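You operate a simulated robot arm through the tools that you are given. There is no shell and no other tool. Be economical: measure what you need, move in short steps, check, and stop when the job is done.

Carry out the task below with a simulated robot arm. There is one attempt and no reset: what you move stays moved.

Task
Set the relief knob to 2.5 bar and pump until the vent puffs.
Fine: shut the bleed first; afterwards bleed the block to zero and leave the bleed open.

Only the result counts: the job must be done as asked and must still hold three seconds after the hand-in. Knocking over, shifting, dropping, spilling or breaking anything else fails it.

Robot
A 7-joint arm with a two-finger parallel gripper, fixed in place. Base frame: the origin is at the foot of the arm, x ahead of it, y to its left, z up; the work surface is at about z = 704. Readings come in mm, rad, newtons and seconds.
With the tool pointing down near the work surface it reaches from about 140 to 660 mm from the base axis. Its first joint turns from -1.152 to 1.152 rad. Payload 2.4 kg.
The tool frame sits at the grasp point between the pads (the TCP): z along the fingers, y along the line on which they close. The tips reach 30 mm beyond it. The gripper opens to 94 mm. The fingers are 28 mm wide and 10 mm thick; the gripper's body (50 by 96 mm) begins 55 mm behind the TCP.
Orientation is told as [roll, pitch, yaw] about the base's x, y, z axes, in that order, counted from this pose: with the fingers straight down and closing along the base's y, the tool's x points along the base's -x, its y along +y and its z along -z.

Tools
- The arm moves only by the tool send_rows. Its argument "series" is a list of rows, each a list of 3 entries, a list of its own where there are three numbers: the turn, a rotation vector about the tool's x, y, z in rad, then the shift along the tool's x, y, z in mm, then the opening, from 0 (shut) to 1 (fully open). In form: [[[ax, ay, az], [dx, dy, dz], hand], ...]. A call has 1 to 10 rows; each row shifts and turns the commanded pose from where the row before left it, along the tool's axes as they then stand. Each row takes 0.2 s and may step no farther than 50 mm and 0.15 rad from the row before; otherwise, or with a gripper value out of range, the whole call is refused. A pose out of reach is approached as far as the arm can. The call stops where the force on the tool passes 70 N (or 10 N more than at its start, if that is more) or the arm is blocked; 0.2 s more then pass. Each finger travels about 153 mm/s and halts on what it meets, pressing with about 24 N; the grip force reading is that of the motor and also rises with nothing between the fingers. The clock runs only during rows and for 0.2 s after the last one: add rows that do not move to give the fingers time. It gives the time, the measured TCP pose, the force on the tool (base axes), the opening and the grip force at its end, in the units of the frame above (readings bear some noise), with the torque about the TCP (base axes, N m) and any sound that the robot's microphone picked up.
- Cameras (640 x 400 px; columns grow to the right, rows downward): "scene" is fixed at [32.7, 470, 1442.6]; the picture's right is [-0.80, -0.61, 0.00], its down [-0.36, 0.47, -0.81] and it looks along [0.49, -0.64, -0.59] (base axes); focal length 332 px, centre (320, 200). "wrist" rides on the gripper at [76, 14, -102] in the tool frame; the picture's right is [-0.18, 0.98, 0.00], its down [-0.75, -0.14, -0.64] and it looks along [-0.63, -0.12, 0.77] (tool axes); focal length 243 px, centre (320, 200). There is no depth. A picture from a camera that has moved, and an enlarged one, comes with that camera's place and axes in the base frame and with its lens.
- grab_frame(camera): a new picture of that camera. It takes no simulated time.
- enlarge(camera, box): a new picture of the part [left, top, right, bottom] of that camera's present view, enlarged. It takes no simulated time.
- hand_in(): hands the job in; it is judged then, once.

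Go step by step. Nothing tells you positions but the pictures and the camera data: compare them with the known pose of the tool, close in by small moves and look again before you grip or let go. The budget is 120 turns and 64 pictures, counting those below and the enlarged ones. Unless the task says otherwise, let go and move clear before handing in, and close with one line.

The tools are called after "Request:" as name(argument=value, ...) on one line, values as JSON. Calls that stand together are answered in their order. send_rows: Moves the arm, as the interface text tells. Its arguments: {"type":"object","properties":{"series":{"type":"array","items":{"type":"array"}}},"required":["series"]} The other tools are called the same way: grab_frame (camera) takes a picture; enlarge (camera, box) takes an enlarged picture of a part of a camera's view; hand_in () hands the job in.

At the start:

```text
time_s: 0.0
position: [340.4, -55.3, 1056.8]
tool_rot: [-0.001, 0.001, 0.0]
wrist_force: [0.5, 0.3, 0.6]
wrist_torque: [-0.01, 0.0, 0.01]
opening: 94.1
gripper_force: 0.1
```

scene: 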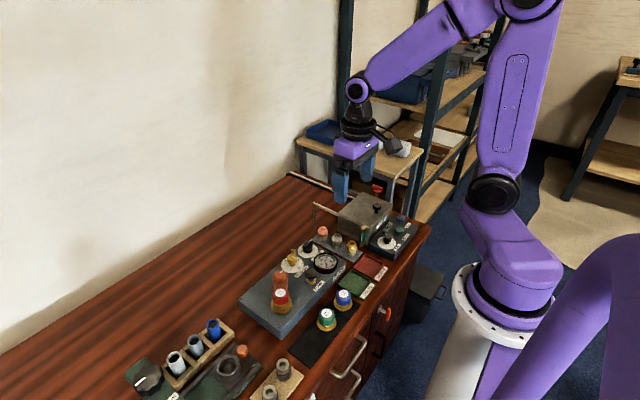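
wrist: 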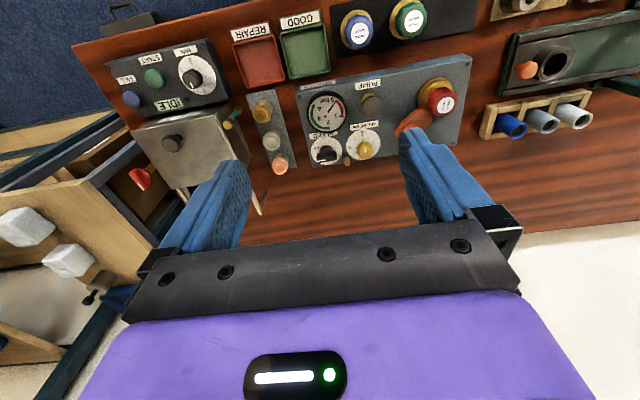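

I see a hydraulic test block panel with a gauge, a relief knob, a bleed knob, a pump and a large red-capped part. I'll enlarge the panel in both views to identify the controls.

Request:
enlarge(camera="wrist", box=[240, 50, 480, 200])

Request:
enlarge(camera="scene", box=[230, 180, 430, 305])

```text
2.67 times, centred on (360, 125) of wrist
camera zoom: at [265.3, -40.8, 1157.0], right [0.18, 0.98, 0.0], down [0.75, -0.14, 0.64], along [0.63, -0.12, -0.77], focal length 647 px, centre (213, 400)
```

zoom: 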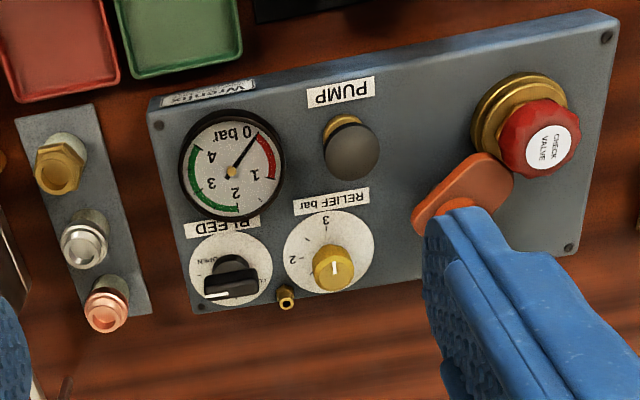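

```text
3.20 times, centred on (330, 242) of scene
camera zoom: at [32.7, 470.0, 1442.6], right [-0.8, -0.61, 0.0], down [-0.36, 0.47, -0.81], along [0.49, -0.64, -0.59], focal length 1061 px, centre (288, 64)
```

zoom: 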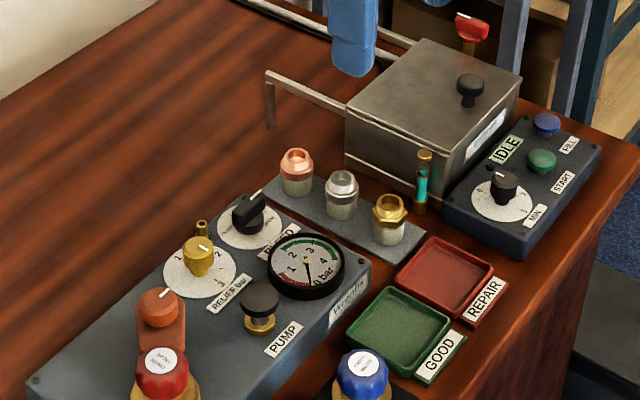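

The bleed sits near (490,-70,750), the relief near (491,-1,756) and the pump near (411,14,766). I'll move to a close view above the panel.

Request:
send_rows(series=[[[0, 0, 0], [-32, 5, 30], 1], [[0, 0, 0], [-32, 5, 30], 1], [[0, 0, 0], [-32, 5, 30], 1], [[0, 0, 0], [-32, 5, 30], 1], [[0, 0, 0], [0, 0, 0], 1]])

Request:
grab_frame(camera="wrist")

```text
time_s: 1.2
position: [470.7, -35.0, 936.3]
tool_rot: [0.0, 0.0, 0.001]
wrist_force: [-0.1, 0.5, 0.3]
wrist_torque: [0.03, 0.02, -0.02]
opening: 94.1
gripper_force: 0.1
```

```text
59 pictures are left
camera wrist: at [394.4, -20.8, 1037.4], right [0.18, 0.98, 0.0], down [0.75, -0.14, 0.64], along [0.63, -0.12, -0.77], focal length 243 px, centre (320, 200)
```

wrist: 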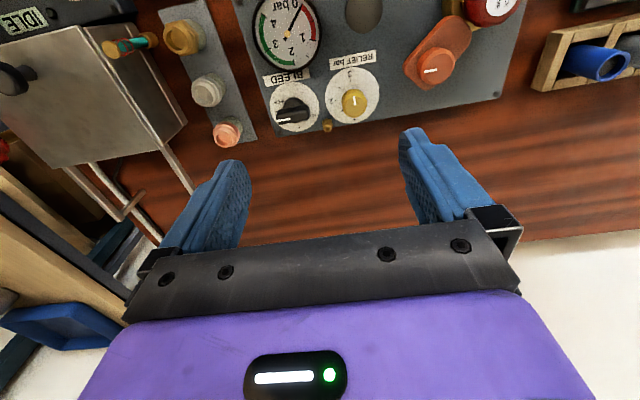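

Request:
enlarge(camera="wrist", box=[240, 50, 400, 150])

Request:
enlarge(camera="wrist", box=[240, 0, 400, 100])

Request:
enlarge(camera="scene", box=[270, 225, 350, 275])

```text
4.00 times, centred on (320, 100) of wrist
camera zoom: at [394.4, -20.8, 1037.4], right [0.18, 0.98, 0.0], down [0.75, -0.14, 0.64], along [0.63, -0.12, -0.77], focal length 970 px, centre (320, 600)
```

zoom: 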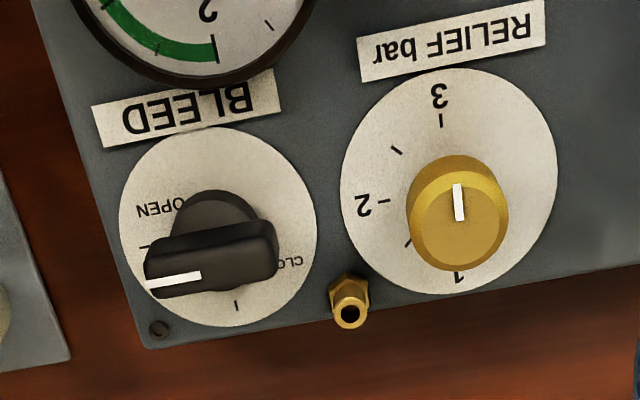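

```text
4.00 times, centred on (320, 50) of wrist
camera zoom: at [394.4, -20.8, 1037.4], right [0.18, 0.98, 0.0], down [0.75, -0.14, 0.64], along [0.63, -0.12, -0.77], focal length 970 px, centre (320, 800)
```

zoom: 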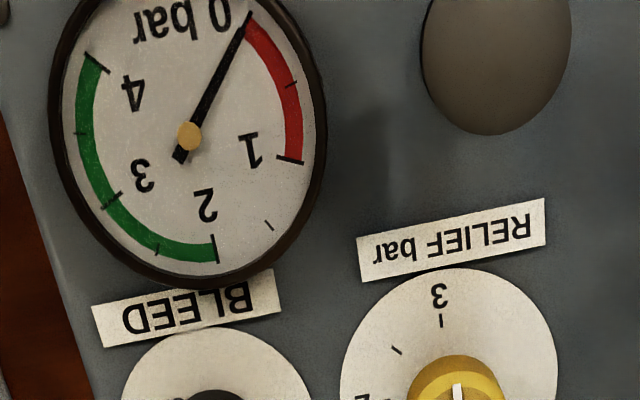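

```text
8.00 times, centred on (310, 250) of scene
camera zoom: at [32.7, 470.0, 1442.6], right [-0.8, -0.61, 0.0], down [-0.36, 0.47, -0.81], along [0.49, -0.64, -0.59], focal length 2653 px, centre (400, -200)
```

zoom: 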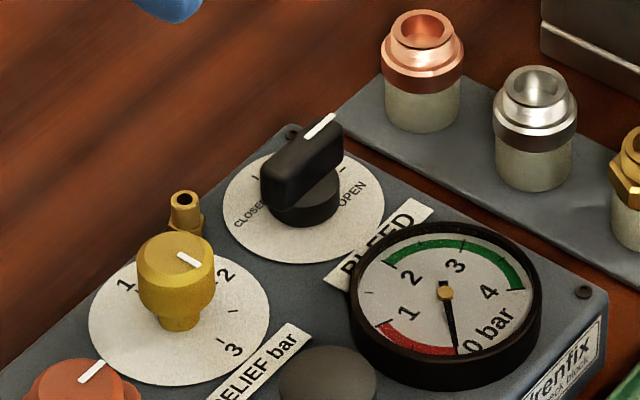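

Bleed pointer is at OPEN (toward -y); CLOSED is a quarter turn counter-clockwise from above (toward +x). Relief sits near 3 and needs about 45° counter-clockwise to 2.5. First I'll yaw the gripper by -90° so it can take the bleed bar.

Request:
send_rows(series=[[[0, 0, 0.149], [0, 0, 0], 1], [[0, 0, 0.149], [0, 0, 0], 1], [[0, 0, 0.149], [0, 0, 0], 1], [[0, 0, 0.149], [0, 0, 0], 1], [[0, 0, 0.149], [0, 0, 0], 1], [[0, 0, 0.149], [0, 0, 0], 1], [[0, 0, 0.149], [0, 0, 0], 1], [[0, 0, 0.149], [0, 0, 0], 1], [[0, 0, 0.149], [0, 0, 0], 1], [[0, 0, 0.149], [0, 0, 0], 1]])

Request:
send_rows(series=[[[0, 0, 0.081], [0, 0, 0], 1], [[0, 0, 0], [-19, 11, 40], 1], [[0, 0, 0], [-18, 11, 40], 0.5], [[0, 0, 0], [0, 0, 20], 0.5], [[0, 0, 0], [0, 0, 0], 0.4]])

Request:
grab_frame(camera="wrist")

Request:
enlarge(camera="scene", box=[230, 180, 390, 280])

```text
time_s: 3.4
position: [467.9, -34.9, 936.1]
tool_rot: [0.0, 0.0, -1.493]
wrist_force: [-1.0, -0.1, -0.4]
wrist_torque: [-0.02, 0.01, 0.0]
opening: 94.2
gripper_force: 0.1
```

```text
time_s: 4.6
position: [490.8, -71.0, 835.5]
tool_rot: [-0.001, -0.001, -1.57]
wrist_force: [-0.3, -0.4, 0.1]
wrist_torque: [0.04, 0.02, 0.03]
opening: 37.6
gripper_force: 0.0
```

```text
55 pictures are left
camera wrist: at [506.5, 4.2, 937.2], right [0.98, -0.18, 0.0], down [-0.14, -0.75, 0.64], along [-0.12, -0.63, -0.77], focal length 243 px, centre (320, 200)
```

wrist: 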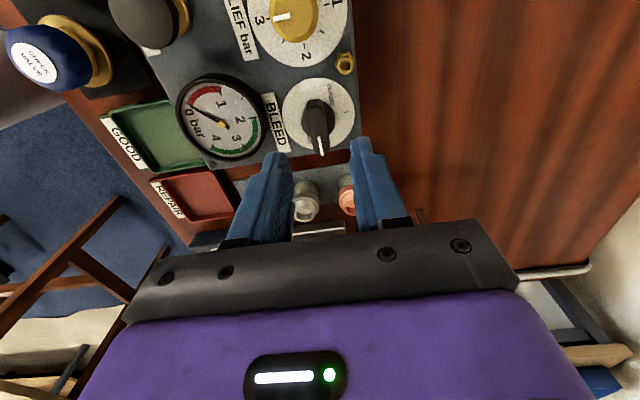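

```text
4.00 times, centred on (310, 230) of scene
camera zoom: at [32.7, 469.9, 1442.6], right [-0.8, -0.61, 0.0], down [-0.36, 0.47, -0.81], along [0.49, -0.64, -0.59], focal length 1326 px, centre (360, 80)
```

zoom: 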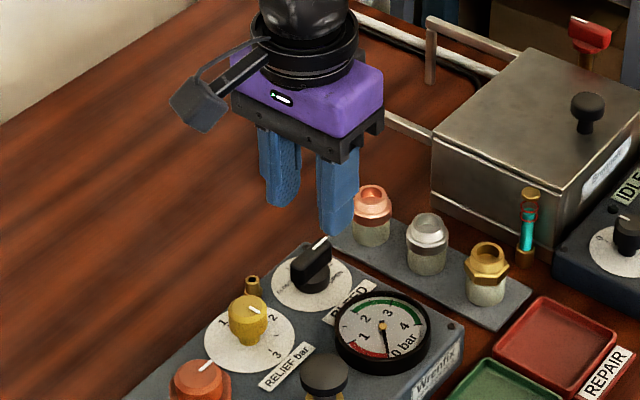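

The gripper lines up over the bleed bar at about (490,-72). Narrowing the opening and descending partway to check.

Request:
send_rows(series=[[[0, 0, 0], [0, 0, 15], 0.32], [[0, 0, 0], [0, 0, 15], 0.32], [[0, 0, 0], [0, 0, 10], 0.32], [[0, 0, 0], [0, 0, 0], 0.32]])

Request:
grab_frame(camera="wrist")

Request:
enlarge(camera="scene", box=[270, 200, 366, 260])

```text
time_s: 5.6
position: [490.8, -71.5, 796.0]
tool_rot: [0.0, -0.001, -1.571]
wrist_force: [0.4, 0.0, 0.4]
wrist_torque: [0.0, 0.03, 0.0]
opening: 30.4
gripper_force: 0.1
```

```text
53 pictures are left
camera wrist: at [506.1, 4.0, 897.1], right [0.98, -0.18, 0.0], down [-0.14, -0.75, 0.64], along [-0.12, -0.63, -0.77], focal length 243 px, centre (320, 200)
```

wrist: 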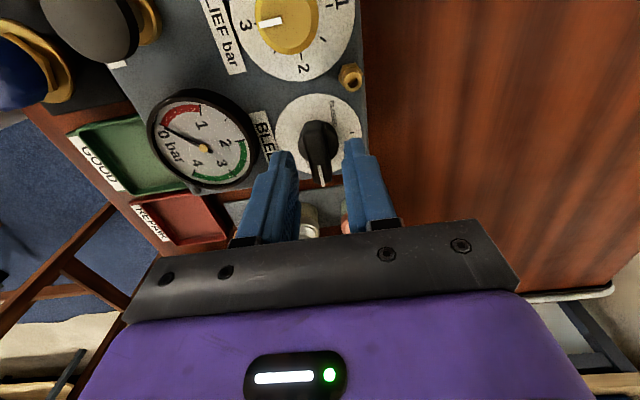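

```text
6.67 times, centred on (318, 230) of scene
camera zoom: at [32.7, 470.0, 1442.6], right [-0.8, -0.61, 0.0], down [-0.36, 0.47, -0.81], along [0.49, -0.64, -0.59], focal length 2211 px, centre (333, 0)
```

zoom: 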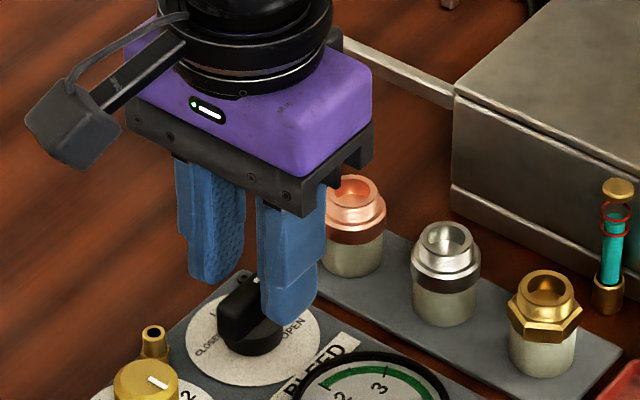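

Aligned. Descending the rest and gripping.

Request:
send_rows(series=[[[0, 0, 0], [0, 0, 12], 0.32], [[0, 0, 0], [0, 0, 11], 0.32], [[0, 0, 0], [0, 0, 0], 0.0], [[0, 0, 0], [0, 0, 0], 0.0]])

Request:
enlarge(camera="wrist", box=[220, 60, 420, 185])

```text
time_s: 6.6
position: [489.0, -71.1, 774.7]
tool_rot: [0.001, 0.001, -1.569]
wrist_force: [-10.9, 0.9, 29.9]
wrist_torque: [0.25, 0.14, 0.03]
opening: 26.5
gripper_force: 44.9
```

```text
3.20 times, centred on (320, 122) of wrist
camera zoom: at [505.5, 4.1, 875.0], right [0.98, -0.18, 0.0], down [-0.14, -0.75, 0.64], along [-0.12, -0.63, -0.77], focal length 776 px, centre (320, 448)
```

zoom: 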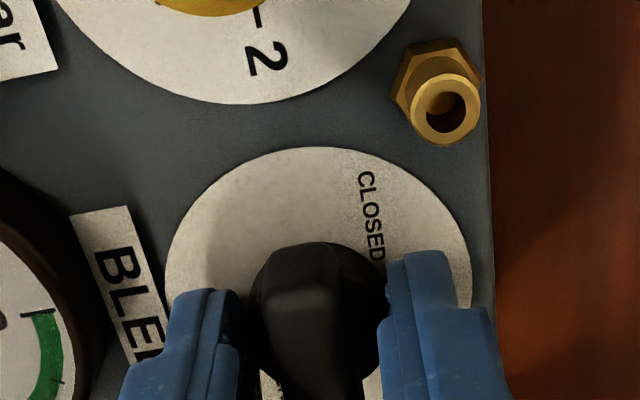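

The fingers went low and closed on the round base (26.5 mm). I'll open, raise slightly and grip only the bar.

Request:
send_rows(series=[[[0, 0, 0], [0, 0, 0], 0.36], [[0, 0, 0], [0, 2, -6], 0.36], [[0, 0, 0], [0, 0, -3], 0.34], [[0, 0, 0], [0, 0, 0], 0.0], [[0, 0, 0], [0, 0, 0], 0.0]])

Request:
enlarge(camera="wrist", box=[220, 80, 420, 205])

Request:
enlarge(camera="scene", box=[270, 220, 350, 270])

```text
time_s: 7.8
position: [490.0, -71.7, 781.6]
tool_rot: [-0.005, 0.002, -1.572]
wrist_force: [-12.4, -2.3, -9.8]
wrist_torque: [-0.06, 0.31, 0.01]
opening: 26.6
gripper_force: 45.6
```

```text
3.20 times, centred on (320, 142) of wrist
camera zoom: at [506.3, 4.0, 882.3], right [0.98, -0.19, -0.01], down [-0.14, -0.75, 0.64], along [-0.12, -0.63, -0.77], focal length 776 px, centre (320, 384)
```

zoom: 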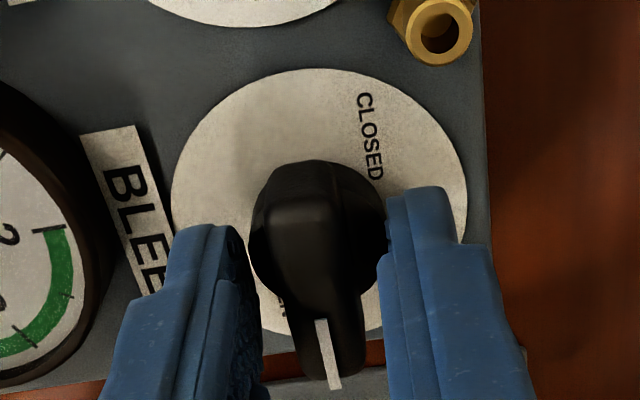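

```text
8.00 times, centred on (310, 245) of scene
camera zoom: at [32.6, 469.9, 1442.6], right [-0.8, -0.61, 0.0], down [-0.36, 0.47, -0.81], along [0.49, -0.64, -0.59], focal length 2653 px, centre (400, -160)
```

zoom: 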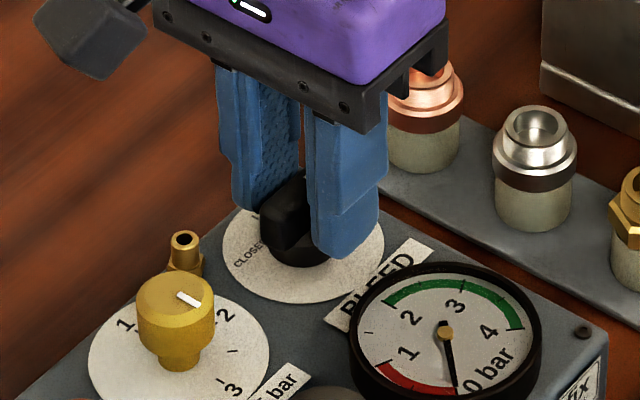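

Still on the base at tip height 751; the bar sits higher. Raise 6 mm more and regrip.

Request:
send_rows(series=[[[0, 0, 0], [0, 0, 0], 0.36], [[0, 0, 0], [0, 0, -7], 0.36], [[0, 0, 0], [0, 0, 0], 0.0], [[0, 0, 0], [0, 0, 0], 0.0]])

Request:
enlarge(camera="wrist", box=[220, 80, 420, 205])

```text
time_s: 8.8
position: [489.6, -72.0, 789.1]
tool_rot: [-0.005, 0.0, -1.572]
wrist_force: [-13.9, -0.9, 5.9]
wrist_torque: [0.24, 0.1, 0.04]
opening: 12.7
gripper_force: 45.6
```

```text
3.20 times, centred on (320, 142) of wrist
camera zoom: at [506.0, 3.9, 889.8], right [0.98, -0.19, 0.0], down [-0.14, -0.75, 0.64], along [-0.12, -0.63, -0.77], focal length 776 px, centre (320, 384)
```

zoom: 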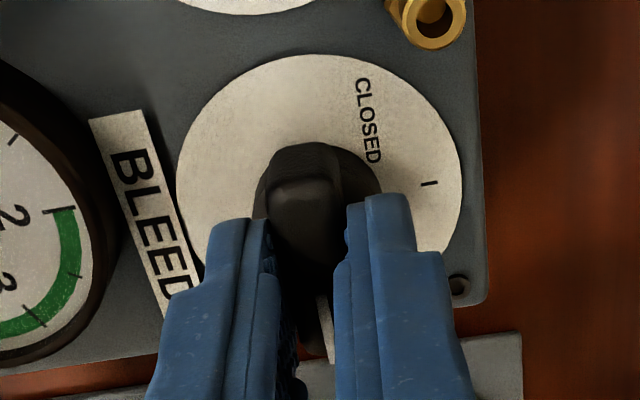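

Now holding the bar (12.7 mm). I'll relieve the sideways offset, then turn +90° to CLOSED.

Request:
send_rows(series=[[[0, 0, 0], [0, -3, 0], 0], [[0, 0, -0.1], [0, 0, 0], 0], [[0, 0, -0.1], [0, 0, 0], 0], [[0, 0, -0.1], [0, 0, 0], 0]])

Request:
enlarge(camera="wrist", box=[220, 80, 420, 205])

```text
time_s: 9.8
position: [491.3, -71.9, 788.7]
tool_rot: [0.003, -0.002, -1.27]
wrist_force: [8.8, 0.2, -21.8]
wrist_torque: [0.7, 0.2, -0.02]
opening: 13.0
gripper_force: 45.4
```

```text
3.20 times, centred on (320, 142) of wrist
camera zoom: at [482.2, 5.0, 889.8], right [0.99, 0.12, 0.0], down [0.09, -0.76, 0.64], along [0.08, -0.64, -0.77], focal length 776 px, centre (320, 384)
```

zoom: 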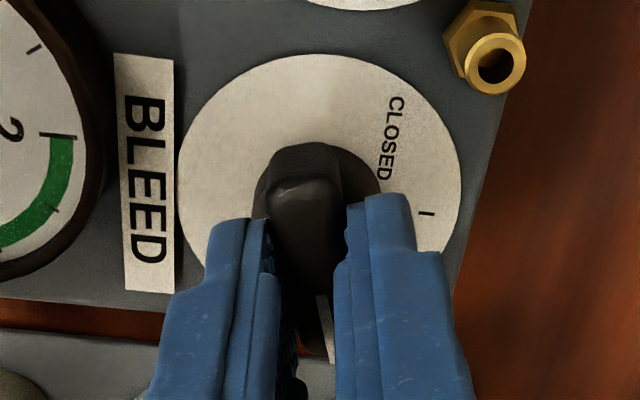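

The knob follows the gripper. Continuing the turn.

Request:
send_rows(series=[[[0, 0, -0.12], [0, 1, 1], 0], [[0, 0, -0.12], [0, 0, 0], 0], [[0, 0, -0.12], [0, 0, 0], 0], [[0, 0, -0.12], [0, 0, 0], 0], [[0, 0, -0.12], [0, 0, 0], 0], [[0, 0, -0.12], [0, 0, 0], 0], [[0, 0, -0.12], [0, 0, 0], 0], [[0, 0, -0.12], [0, 0, 0], 0], [[0, 0, -0.12], [0, 0, 0], 0], [[0, 0, -0.12], [0, 0, 0], 0]])

Request:
enlarge(camera="wrist", box=[220, 80, 420, 205])

```text
time_s: 12.0
position: [491.1, -69.8, 788.2]
tool_rot: [-0.002, -0.003, -0.067]
wrist_force: [13.7, 13.4, 23.6]
wrist_torque: [0.45, 0.35, -0.04]
opening: 12.8
gripper_force: 44.8
```

```text
3.20 times, centred on (320, 142) of wrist
camera zoom: at [417.4, -51.1, 889.4], right [0.25, 0.97, 0.0], down [0.74, -0.19, 0.65], along [0.62, -0.16, -0.76], focal length 776 px, centre (320, 384)
```

zoom: 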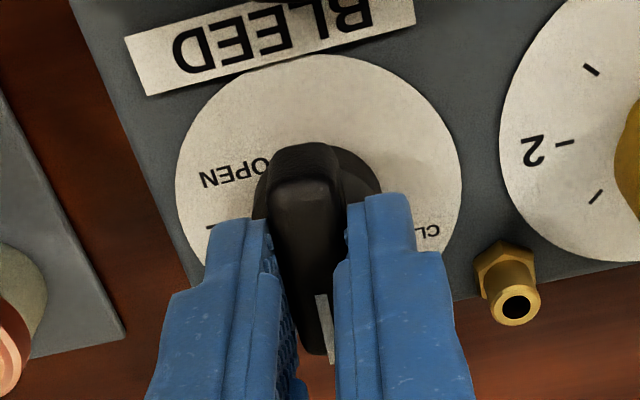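

Request:
send_rows(series=[[[0, 0, -0.08], [-1, 1, 0], 0], [[0, 0, 0], [0, 0, 0], 0], [[0, 0, 0], [0, 0, 0], 0.32], [[0, 0, 0], [0, 0, 0], 0.32], [[0, 0, 0], [0, 0, -40], 0.32], [[0, 0, 0], [0, 0, -30], 0.4]])

Request:
grab_frame(camera="wrist")

Request:
enlarge(camera="wrist", box=[250, 50, 410, 150])

```text
time_s: 13.4
position: [490.3, -71.1, 857.3]
tool_rot: [0.0, 0.001, 0.008]
wrist_force: [0.2, 0.7, -0.7]
wrist_torque: [0.01, 0.01, -0.01]
opening: 37.5
gripper_force: 0.0
```

```text
45 pictures are left
camera wrist: at [415.5, -57.8, 959.7], right [0.17, 0.98, 0.0], down [0.76, -0.13, 0.64], along [0.63, -0.11, -0.77], focal length 243 px, centre (320, 200)
```

wrist: 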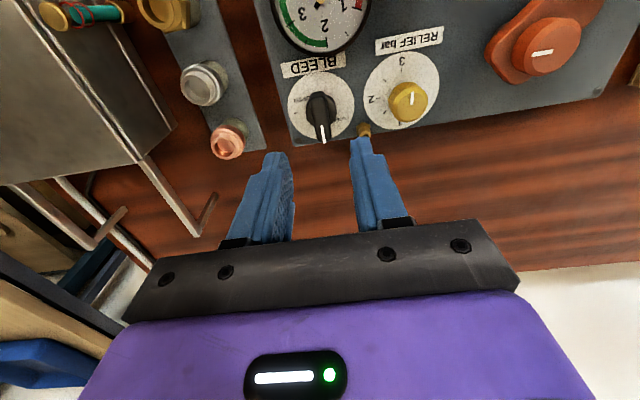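

```text
4.00 times, centred on (330, 100) of wrist
camera zoom: at [415.5, -57.8, 959.7], right [0.17, 0.98, 0.0], down [0.76, -0.13, 0.64], along [0.63, -0.11, -0.77], focal length 970 px, centre (280, 600)
```

zoom: 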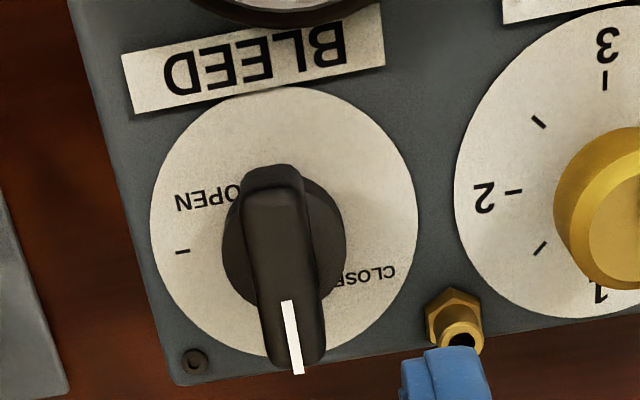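

Bleed now points at CLOSED. Next, move over the relief knob near (490,-2) with the gripper yawed -45°, so the turn ends at yaw 0.

Request:
send_rows(series=[[[0, 0, 0], [0, 35, 0], 0.5], [[0, 0, 0], [0, 34, 0], 0.5], [[0, 0, 0.132], [0, 0, 0], 0.5], [[0, 0, 0.132], [0, 0, 0], 0.5], [[0, 0, 0.132], [0, 0, 0], 0.5], [[0, 0, 0.132], [0, 0, 0], 0.5], [[0, 0, 0.132], [0, 0, 0], 0.5], [[0, 0, 0.133], [0, 0, 0], 0.5]])

Request:
enlarge(camera="wrist", box=[220, 60, 420, 185])

Request:
enlarge(camera="scene", box=[260, 220, 340, 270])

```text
time_s: 15.2
position: [490.9, -1.5, 857.1]
tool_rot: [0.0, 0.0, -0.785]
wrist_force: [0.9, 0.3, -0.4]
wrist_torque: [0.0, 0.01, -0.01]
opening: 46.9
gripper_force: 0.1
```

```text
3.20 times, centred on (320, 122) of wrist
camera zoom: at [448.2, 62.1, 958.8], right [0.83, 0.56, 0.0], down [0.43, -0.63, 0.64], along [0.36, -0.53, -0.77], focal length 776 px, centre (320, 448)
```

zoom: 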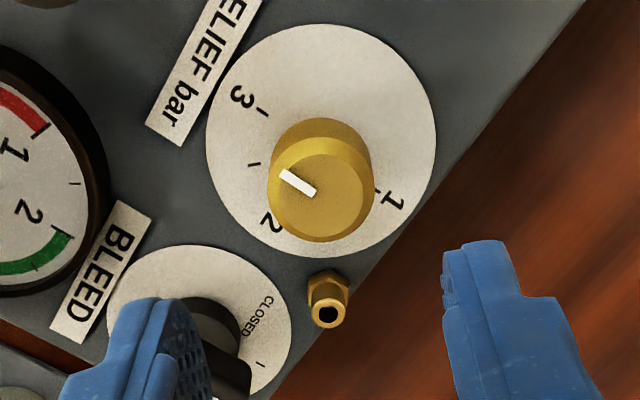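

```text
8.00 times, centred on (300, 245) of scene
camera zoom: at [32.7, 469.9, 1442.6], right [-0.8, -0.61, 0.0], down [-0.36, 0.47, -0.81], along [0.49, -0.64, -0.59], focal length 2653 px, centre (480, -160)
```

zoom: 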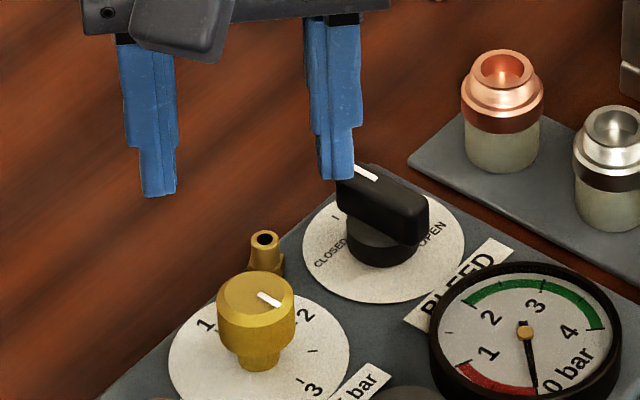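

The relief pointer is at exactly 3 (toward -x), with its axis around (492,-3). Descending onto the yellow knob.

Request:
send_rows(series=[[[0, 0, 0], [-1.5, -0.6, 30], 0.5], [[0, 0, 0], [0, 0, 25], 0.5], [[0, 0, 0], [0, 0, 22], 0.5], [[0, 0, 0], [0, 0, 0], 0.5]])

Request:
enlarge(camera="wrist", box=[220, 80, 420, 205])

Request:
enlarge(camera="scene", box=[260, 220, 340, 270])

```text
time_s: 16.2
position: [491.8, -3.1, 780.9]
tool_rot: [0.0, 0.0, -0.785]
wrist_force: [0.6, 0.2, 0.0]
wrist_torque: [0.02, 0.03, -0.01]
opening: 46.9
gripper_force: 0.2
```

```text
3.20 times, centred on (320, 142) of wrist
camera zoom: at [449.1, 60.8, 881.1], right [0.82, 0.57, 0.0], down [0.43, -0.63, 0.64], along [0.36, -0.53, -0.77], focal length 776 px, centre (320, 384)
```

zoom: 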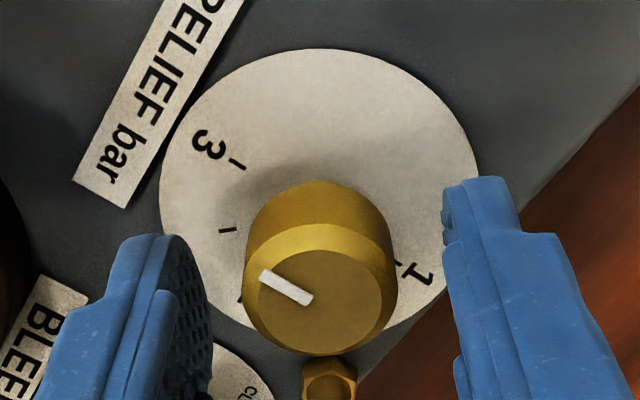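

```text
8.00 times, centred on (300, 245) of scene
camera zoom: at [32.7, 470.0, 1442.6], right [-0.8, -0.61, 0.0], down [-0.36, 0.47, -0.81], along [0.49, -0.64, -0.59], focal length 2653 px, centre (480, -160)
```

zoom: 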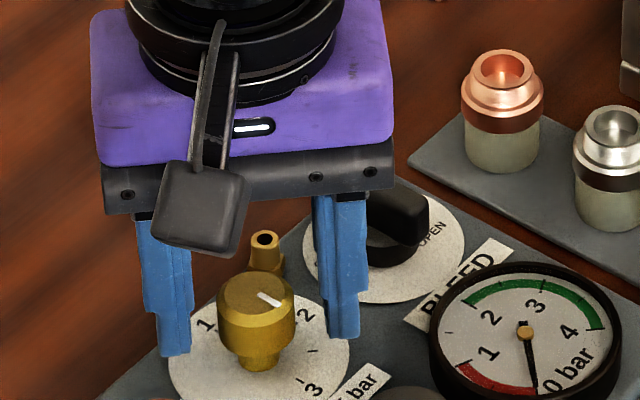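

Well centred. Closing on the knob and turning +45°.

Request:
send_rows(series=[[[0, 0, 0], [0, 0, 0], 0], [[0, 0, 0], [0, 0, 0], 0]])

Request:
enlarge(camera="wrist", box=[220, 80, 420, 205])

```text
time_s: 16.8
position: [492.6, -2.2, 780.1]
tool_rot: [0.002, -0.001, -0.783]
wrist_force: [4.8, 4.0, -7.5]
wrist_torque: [-0.11, -0.2, 0.06]
opening: 26.4
gripper_force: 45.0
```

```text
3.20 times, centred on (320, 142) of wrist
camera zoom: at [449.4, 61.1, 881.1], right [0.82, 0.57, 0.0], down [0.43, -0.63, 0.64], along [0.37, -0.53, -0.77], focal length 776 px, centre (320, 384)
```

zoom: 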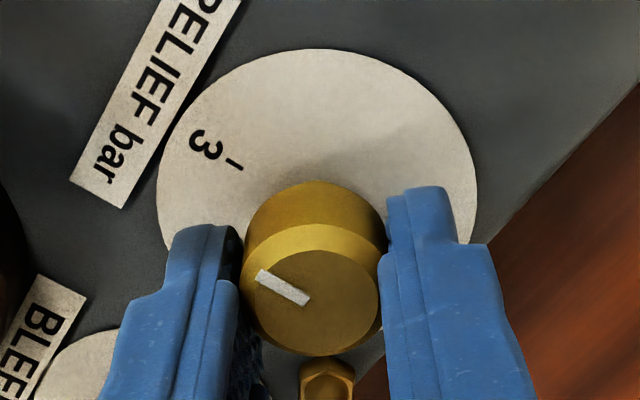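

Request:
send_rows(series=[[[0, 0, -0.131], [0, 1.0, 0], 0], [[0, 0, -0.131], [0, 0, 0], 0], [[0, 0, -0.131], [0, 0, 0], 0], [[0, 0, -0.131], [0, 0, 0], 0], [[0, 0, -0.131], [0, 0, 0], 0], [[0, 0, -0.13], [0, 0, 0], 0], [[0, 0, 0], [0, 0, 0], 0]])

Request:
enlarge(camera="wrist", box=[220, 80, 420, 205])

Request:
enlarge(camera="scene", box=[260, 220, 340, 270])

```text
time_s: 18.4
position: [493.6, 0.5, 780.7]
tool_rot: [0.001, -0.001, 0.011]
wrist_force: [15.4, 25.8, -29.9]
wrist_torque: [0.3, -0.35, -0.05]
opening: 26.6
gripper_force: 45.3
```

```text
3.20 times, centred on (320, 142) of wrist
camera zoom: at [417.8, 13.4, 881.6], right [0.18, 0.98, 0.0], down [0.75, -0.14, 0.64], along [0.63, -0.11, -0.77], focal length 776 px, centre (320, 384)
```

zoom: 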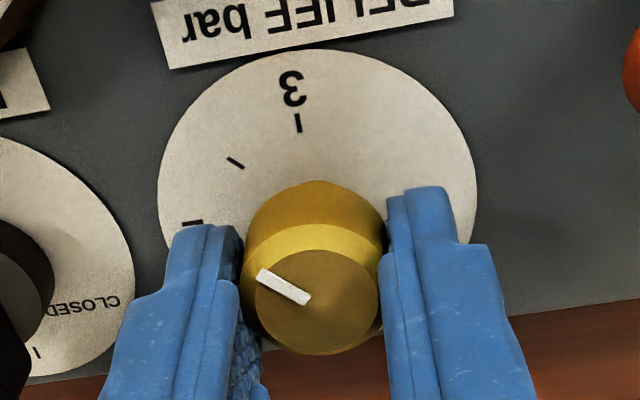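

```text
8.00 times, centred on (300, 245) of scene
camera zoom: at [33.5, 470.5, 1442.4], right [-0.8, -0.61, 0.0], down [-0.36, 0.47, -0.81], along [0.49, -0.64, -0.59], focal length 2653 px, centre (480, -160)
```

zoom: 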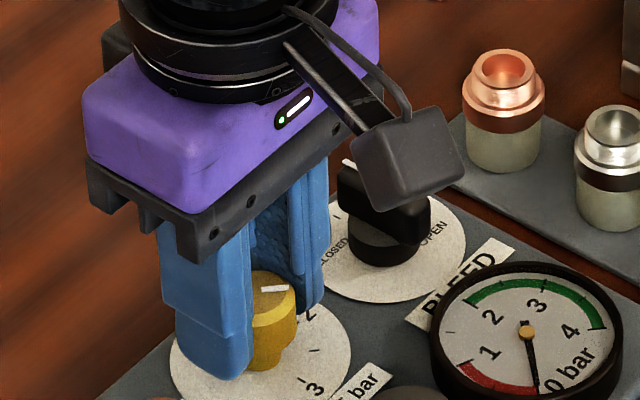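

Request:
send_rows(series=[[[0, 0, 0], [-1, 2, 0], 0], [[0, 0, 0], [0, 0, 0], 0.5], [[0, 0, 0], [0, 0, 0], 0.5], [[0, 0, 0], [0, 0, -40], 0.5], [[0, 0, 0], [0, 0, -40], 0.5], [[0, 0, 0], [0, 0, 0], 0.5]])

Request:
enlarge(camera="wrist", box=[240, 60, 400, 160])

Request:
enlarge(camera="scene", box=[270, 235, 318, 265])

```text
time_s: 19.8
position: [492.2, -1.2, 861.8]
tool_rot: [0.0, 0.0, 0.001]
wrist_force: [0.0, 0.3, 0.0]
wrist_torque: [0.02, 0.01, 0.02]
opening: 47.3
gripper_force: 0.0
```

```text
4.00 times, centred on (320, 110) of wrist
camera zoom: at [417.6, 12.6, 963.2], right [0.18, 0.98, 0.0], down [0.75, -0.14, 0.64], along [0.63, -0.12, -0.77], focal length 970 px, centre (320, 560)
```

zoom: 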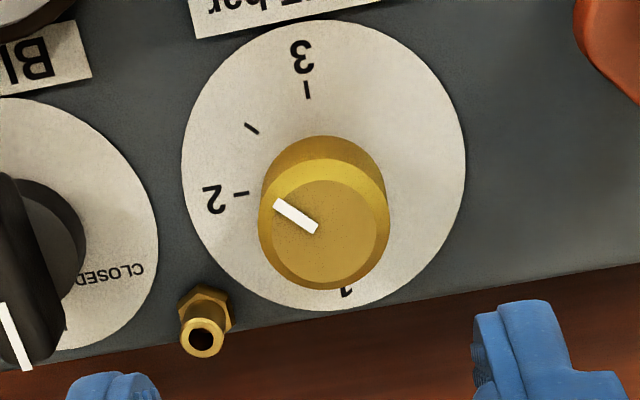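

```text
13.33 times, centred on (294, 250) of scene
camera zoom: at [32.7, 470.0, 1442.6], right [-0.8, -0.61, 0.0], down [-0.36, 0.47, -0.81], along [0.49, -0.64, -0.59], focal length 4422 px, centre (667, -467)
```

zoom: 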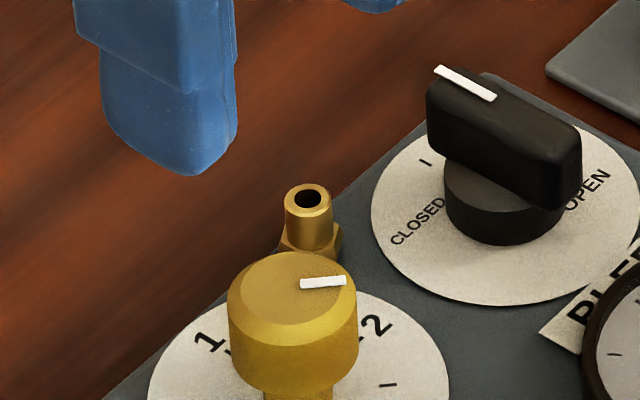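

Relief mark now computes to 45° between 3 and 2, i.e. 2.5. Now close the fingers and move above the pump button near (413,14).

Request:
send_rows(series=[[[0, 0, 0], [40, 8, 0], 0], [[0, 0, 0], [39, 7, 0], 0], [[0, 0, 0], [0, 0, 20], 0], [[0, 0, 0], [0, 0, 15], 0], [[0, 0, 0], [0, 0, 0], 0]])

Request:
grab_frame(camera="wrist")

Request:
enlarge(camera="scene", box=[270, 220, 366, 280])

```text
time_s: 21.0
position: [414.8, 15.8, 825.3]
tool_rot: [0.001, -0.001, 0.001]
wrist_force: [0.7, 0.2, -0.5]
wrist_torque: [0.03, 0.0, 0.02]
opening: 0.0
gripper_force: 24.3
```

```text
34 pictures are left
camera wrist: at [339.6, 28.9, 926.8], right [0.18, 0.98, 0.0], down [0.75, -0.14, 0.64], along [0.63, -0.12, -0.77], focal length 243 px, centre (320, 200)
```

wrist: 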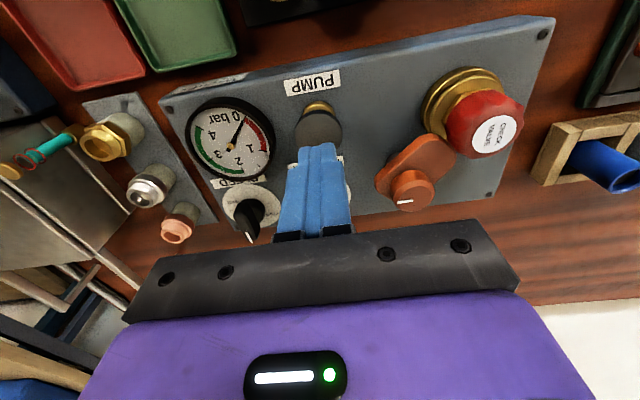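

```text
6.67 times, centred on (318, 250) of scene
camera zoom: at [32.7, 470.0, 1442.6], right [-0.8, -0.61, 0.0], down [-0.36, 0.47, -0.81], along [0.49, -0.64, -0.59], focal length 2211 px, centre (333, -133)
```

zoom: 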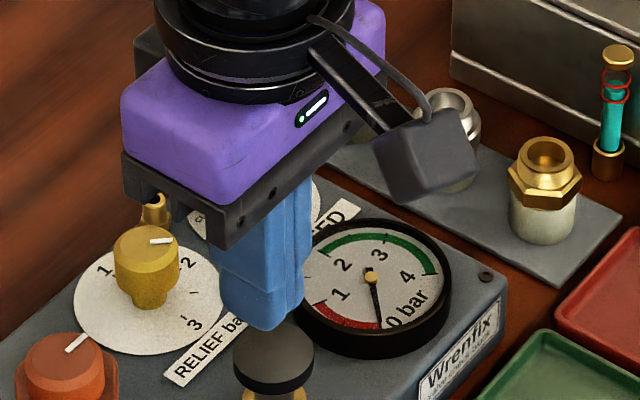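

Pump cap is centred near (410,15), top about z=769. Shift 4 mm back and make the first stroke gently.

Request:
send_rows(series=[[[0, 0, 0], [4.5, -0.5, 15], 0], [[0, 0, 0], [0, 0, 8], 0], [[0, 0, 0], [0, 0, 4], 0], [[0, 0, 0], [0, 0, 4], 0], [[0, 0, 0], [0, 0, 4], 0]])

Request:
enlarge(camera="wrist", box=[160, 70, 352, 190])

```text
time_s: 22.2
position: [409.5, 14.9, 791.7]
tool_rot: [0.002, -0.002, 0.001]
wrist_force: [-2.6, 1.8, 32.5]
wrist_torque: [0.08, 0.14, 0.01]
opening: 0.1
gripper_force: 24.0
```

```text
3.33 times, centred on (256, 130) of wrist
camera zoom: at [334.7, 28.1, 892.5], right [0.18, 0.98, 0.0], down [0.75, -0.14, 0.64], along [0.63, -0.12, -0.77], focal length 809 px, centre (533, 433)
```

zoom: 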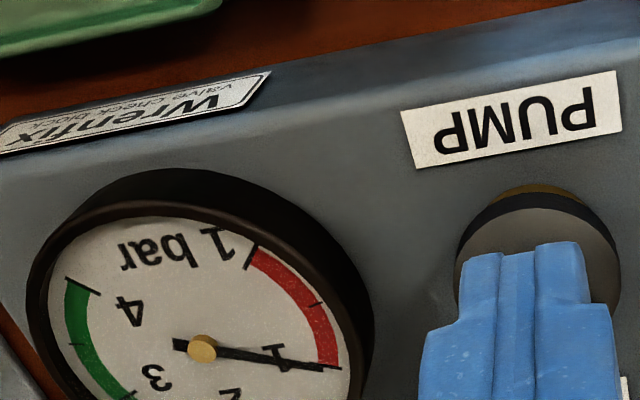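

Pressure rose to about 1 bar. Completing the stroke and releasing to see whether it holds.

Request:
send_rows(series=[[[0, 0, 0], [0, 0, 3], 0], [[0, 0, 0], [0, 0, 3], 0], [[0, 0, 0], [0, 0, -8], 0], [[0, 0, 0], [0, 0, -10], 0], [[0, 0, 0], [0, 0, 0], 0]])

Request:
enlarge(camera="wrist", box=[160, 70, 352, 190])

```text
time_s: 22.8
position: [409.9, 14.7, 792.2]
tool_rot: [0.001, -0.005, 0.002]
wrist_force: [-10.8, -0.2, 52.8]
wrist_torque: [0.02, 0.85, -0.01]
opening: 0.0
gripper_force: 23.9
stopped in row 2: the force on the tool passed its limit at 75 N (the readings are from after the stop); the commanded pose is now the measured one
```

```text
3.33 times, centred on (256, 130) of wrist
camera zoom: at [334.5, 28.0, 892.2], right [0.18, 0.98, 0.0], down [0.75, -0.14, 0.65], along [0.64, -0.12, -0.76], focal length 809 px, centre (533, 433)
```

zoom: 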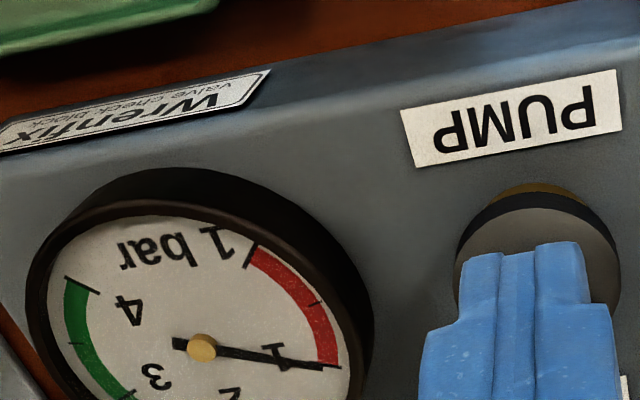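

The stroke bottoms at TCP z≈791. Releasing to check the pressure holds.

Request:
send_rows(series=[[[0, 0, 0], [0, 0, -10], 0], [[0, 0, 0], [0, 0, -10], 0], [[0, 0, 0], [0, 0, 0], 0], [[0, 0, 0], [0, 0, 0], 0]])

Request:
enlarge(camera="wrist", box=[160, 70, 352, 190])

```text
time_s: 23.8
position: [410.2, 14.2, 806.2]
tool_rot: [0.0, -0.004, 0.004]
wrist_force: [-0.2, -0.6, 1.7]
wrist_torque: [-0.01, 0.01, 0.01]
opening: 0.0
gripper_force: 23.6
```

```text
3.33 times, centred on (256, 130) of wrist
camera zoom: at [335.2, 27.9, 908.0], right [0.18, 0.98, 0.0], down [0.75, -0.14, 0.64], along [0.63, -0.12, -0.76], focal length 809 px, centre (533, 433)
```

zoom: 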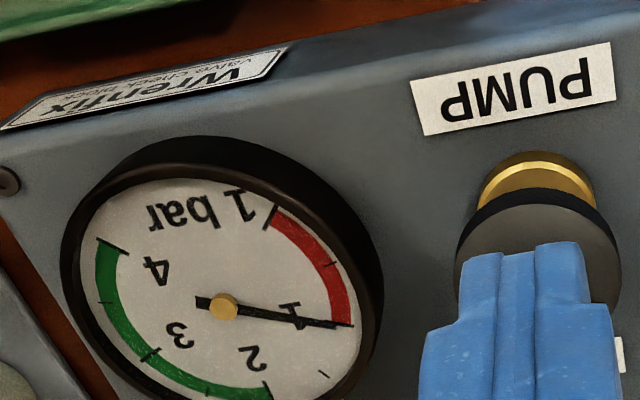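

Pressure holds at 1 bar. Second stroke.

Request:
send_rows(series=[[[0, 0, 0], [0, 0, -4], 0], [[0, 0, 0], [0, 0, 6], 0], [[0, 0, 0], [0, 0, 6], 0], [[0, 0, 0], [0, 0, 5], 0], [[0, 0, 0], [0, 0, 3], 0], [[0, 0, 0], [0, 0, -10], 0], [[0, 0, 0], [0, 0, -10], 0], [[0, 0, 0], [0, 0, 0], 0]])

Request:
enlarge(camera="wrist", box=[160, 70, 352, 190])

```text
time_s: 25.6
position: [411.2, 14.5, 810.9]
tool_rot: [0.0, 0.0, 0.002]
wrist_force: [-0.3, -0.7, -0.2]
wrist_torque: [0.04, 0.01, -0.04]
opening: 0.0
gripper_force: 24.1
```

```text
3.33 times, centred on (256, 130) of wrist
camera zoom: at [335.2, 28.1, 912.2], right [0.18, 0.98, 0.0], down [0.75, -0.14, 0.64], along [0.63, -0.12, -0.77], focal length 809 px, centre (533, 433)
```

zoom: 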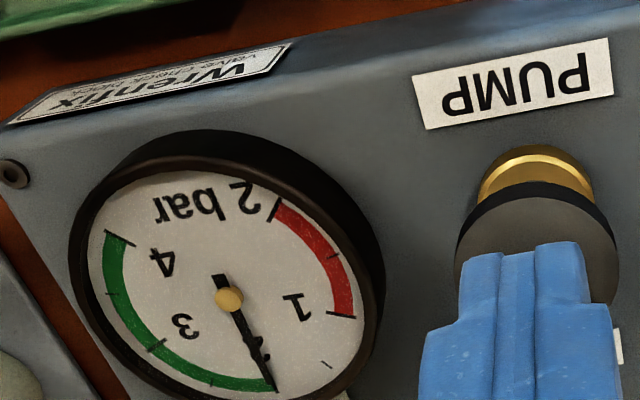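

Gauge reads 2 bar. One more stroke should open the relief at 2.5; I'll listen for the puff.

Request:
send_rows(series=[[[0, 0, 0], [0, 0, 6], 0], [[0, 0, 0], [0, 0, 4], 0], [[0, 0, 0], [0, 0, 4], 0], [[0, 0, 0], [0, 0, 3], 0], [[0, 0, 0], [0, 0, 3], 0], [[0, 0, 0], [0, 0, -10], 0], [[0, 0, 0], [0, 0, -10], 0], [[0, 0, 0], [0, 0, 0], 0]])

Request:
enlarge(camera="wrist", box=[160, 70, 352, 190])

```text
time_s: 27.4
position: [409.9, 14.6, 810.5]
tool_rot: [0.0, -0.002, 0.002]
wrist_force: [-0.6, 0.5, -1.0]
wrist_torque: [-0.02, 0.0, 0.02]
opening: 0.0
gripper_force: 23.9
```

```text
3.33 times, centred on (256, 130) of wrist
camera zoom: at [334.8, 28.2, 912.3], right [0.18, 0.98, 0.0], down [0.75, -0.14, 0.64], along [0.63, -0.12, -0.77], focal length 809 px, centre (533, 433)
```

zoom: 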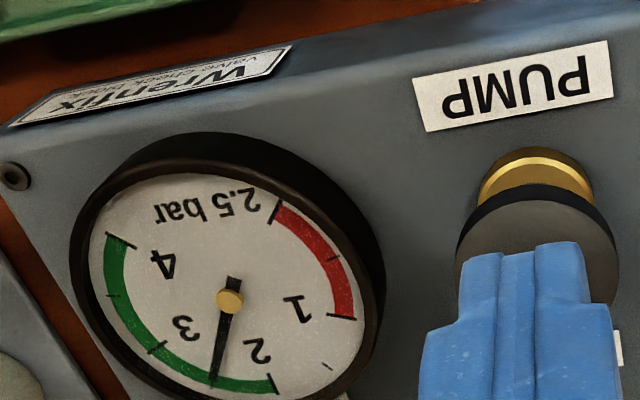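

Gauge reads 2.5 bar, with no sound reported yet. One more stroke.

Request:
send_rows(series=[[[0, 0, 0], [0, 0, 6], 0], [[0, 0, 0], [0, 0, 4], 0], [[0, 0, 0], [0, 0, 4], 0], [[0, 0, 0], [0, 0, 3], 0], [[0, 0, 0], [0, 0, 3], 0]])

Request:
grab_frame(camera="wrist")

Request:
enlarge(camera="scene", box=[260, 200, 380, 275])

```text
time_s: 28.6
position: [410.8, 15.2, 793.6]
tool_rot: [0.0, -0.004, 0.003]
wrist_force: [-4.8, 4.9, 25.8]
wrist_torque: [0.21, 0.21, -0.1]
opening: 0.0
gripper_force: 24.4
```

```text
27 pictures are left
camera wrist: at [335.1, 28.0, 893.0], right [0.18, 0.98, 0.0], down [0.75, -0.14, 0.64], along [0.63, -0.12, -0.77], focal length 243 px, centre (320, 200)
```

wrist: 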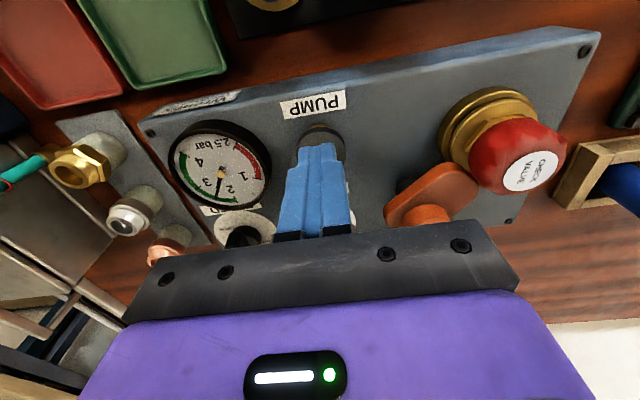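

```text
5.33 times, centred on (320, 238) of scene
camera zoom: at [32.3, 470.1, 1442.6], right [-0.8, -0.61, 0.0], down [-0.36, 0.47, -0.81], along [0.49, -0.64, -0.59], focal length 1769 px, centre (320, 0)
```

zoom: 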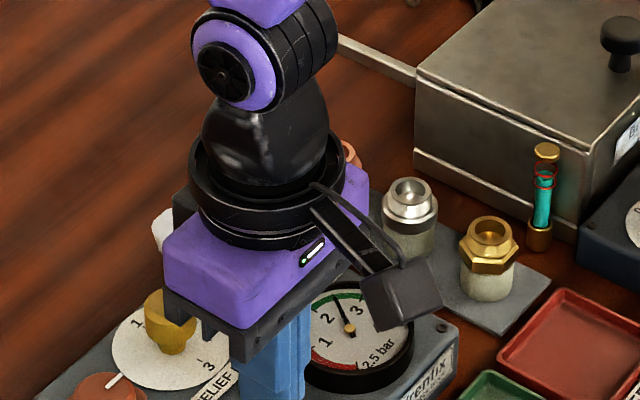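

Gauge stays capped at 2.5 bar and I see a white shape just above the vent. Checking it closer.

Request:
enlarge(camera="scene", box=[270, 230, 318, 260])

```text
13.33 times, centred on (294, 245) of scene
camera zoom: at [32.3, 470.1, 1442.6], right [-0.8, -0.61, 0.0], down [-0.36, 0.47, -0.81], along [0.49, -0.64, -0.59], focal length 4422 px, centre (667, -400)
```

zoom: 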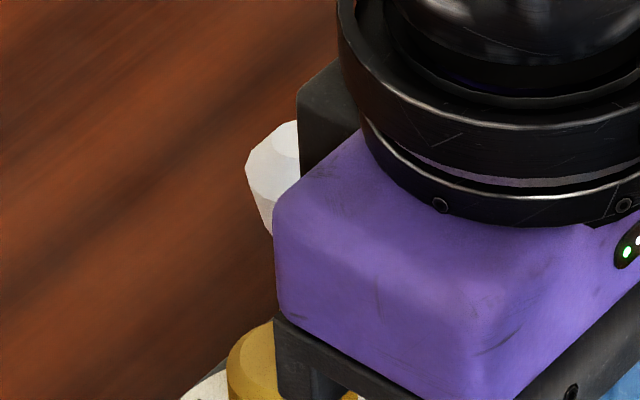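

The vent is puffing (white cone over it), so the pumping is done. Lifting off and returning over the bleed knob at yaw 0.

Request:
send_rows(series=[[[0, 0, 0], [0, 0, -20], 0], [[0, 0, 0], [0, 0, -45], 0], [[0, 0, 0], [-40, -43, 0], 0.34], [[0, 0, 0], [-40, -44, 0], 0.34], [[0, 0, 0], [0, 0, 30], 0.34], [[0, 0, 0], [0, 0, 10], 0.34], [[0, 0, 0], [0, 0, 0], 0.34]])

Request:
grab_frame(camera="wrist")

```text
refused: row 3 steps farther than a row can; nothing moved
```

```text
24 pictures are left
camera wrist: at [335.1, 28.0, 893.0], right [0.18, 0.98, 0.0], down [0.75, -0.14, 0.64], along [0.63, -0.12, -0.77], focal length 243 px, centre (320, 200)
```

wrist: 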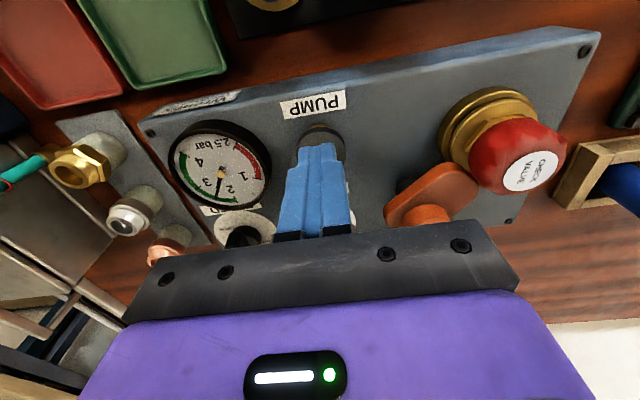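

The step was too long and was refused, so I'm splitting it.

Request:
send_rows(series=[[[0, 0, 0], [0, 0, -20], 0], [[0, 0, 0], [0, 0, -45], 0], [[0, 0, 0], [-27, -29, 0], 0.34], [[0, 0, 0], [-27, -29, 0], 0.34], [[0, 0, 0], [-26, -29, 0], 0.34], [[0, 0, 0], [0, 0, 30], 0.34], [[0, 0, 0], [0, 0, 10], 0.34], [[0, 0, 0], [0, 0, 0], 0.34]])

Request:
grab_frame(camera="wrist")

```text
time_s: 30.4
position: [491.2, -72.7, 817.9]
tool_rot: [0.0, -0.004, 0.004]
wrist_force: [0.2, 0.6, -0.9]
wrist_torque: [0.01, 0.01, 0.0]
opening: 31.9
gripper_force: 0.0
```

```text
23 pictures are left
camera wrist: at [415.9, -58.4, 917.7], right [0.18, 0.98, 0.0], down [0.75, -0.14, 0.64], along [0.63, -0.12, -0.76], focal length 243 px, centre (320, 200)
```

wrist: 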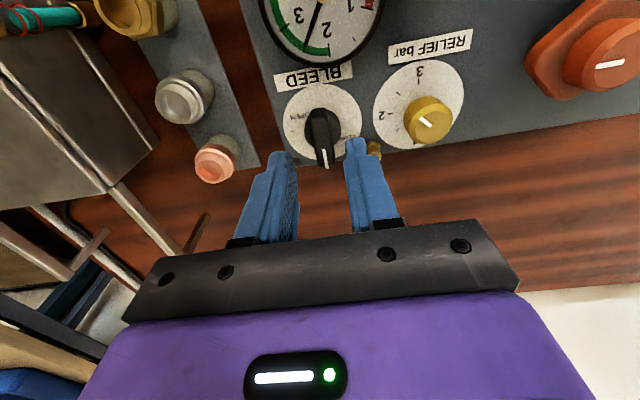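

Aligned over the bleed bar. Descend to z≈789 and grip.

Request:
send_rows(series=[[[0, 0, 0], [0.5, 1, 17], 0.34], [[0, 0, 0], [0, 0, 12], 0.34], [[0, 0, 0], [0, 0, 0], 0], [[0, 0, 0], [0, 0, 0], 0]])

```text
time_s: 31.4
position: [489.7, -70.7, 788.6]
tool_rot: [0.0, -0.002, 0.003]
wrist_force: [-0.7, 12.9, 10.9]
wrist_torque: [0.29, 0.74, -0.29]
opening: 12.6
gripper_force: 45.4
```

Holding the bar (12.6 mm). Turning -90° back to OPEN.

Request:
send_rows(series=[[[0, 0, 0.13], [0, 1.5, 0], 0], [[0, 0, 0.13], [0, 0, 0], 0], [[0, 0, 0.13], [0, 0, 0], 0], [[0, 0, 0.13], [0, 0, 0], 0], [[0, 0, 0.13], [0, 0, 0], 0], [[0, 0, 0.13], [0, 0, 0], 0]])

Request:
send_rows(series=[[[0, 0, 0.135], [0, 0, 0], 0], [[0, 0, 0.135], [0, 0, 0], 0], [[0, 0, 0.135], [0, 0, 0], 0], [[0, 0, 0.135], [0, 0, 0], 0], [[0, 0, 0.13], [0, 0, 0], 0], [[0, 0, 0.13], [0, 0, 0], 0], [[0, 0, 0], [0, 0, 0], 0]])

Request:
enlarge(camera="wrist", box=[160, 60, 416, 220])

```text
time_s: 32.8
position: [490.1, -70.1, 787.9]
tool_rot: [0.001, -0.002, -0.781]
wrist_force: [-4.5, 6.3, 19.8]
wrist_torque: [0.16, 0.29, -0.01]
opening: 12.8
gripper_force: 44.5
```

```text
time_s: 34.4
position: [489.2, -71.9, 788.1]
tool_rot: [0.001, 0.0, -1.577]
wrist_force: [-7.1, 4.2, 25.7]
wrist_torque: [-0.3, 0.57, 0.67]
opening: 12.5
gripper_force: 44.6
```

```text
2.50 times, centred on (288, 140) of wrist
camera zoom: at [505.6, 5.5, 889.1], right [0.98, -0.19, 0.0], down [-0.15, -0.75, 0.64], along [-0.12, -0.63, -0.77], focal length 606 px, centre (400, 350)
```

zoom: 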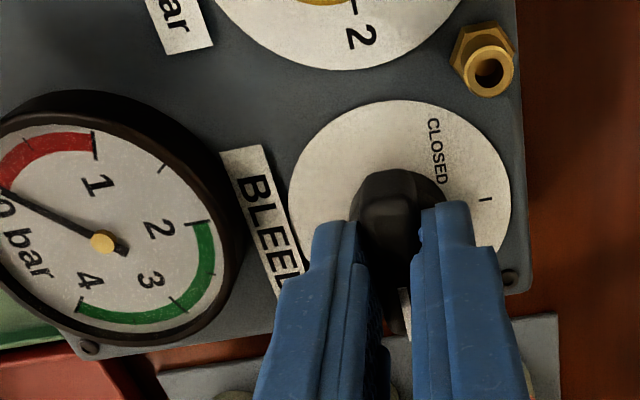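

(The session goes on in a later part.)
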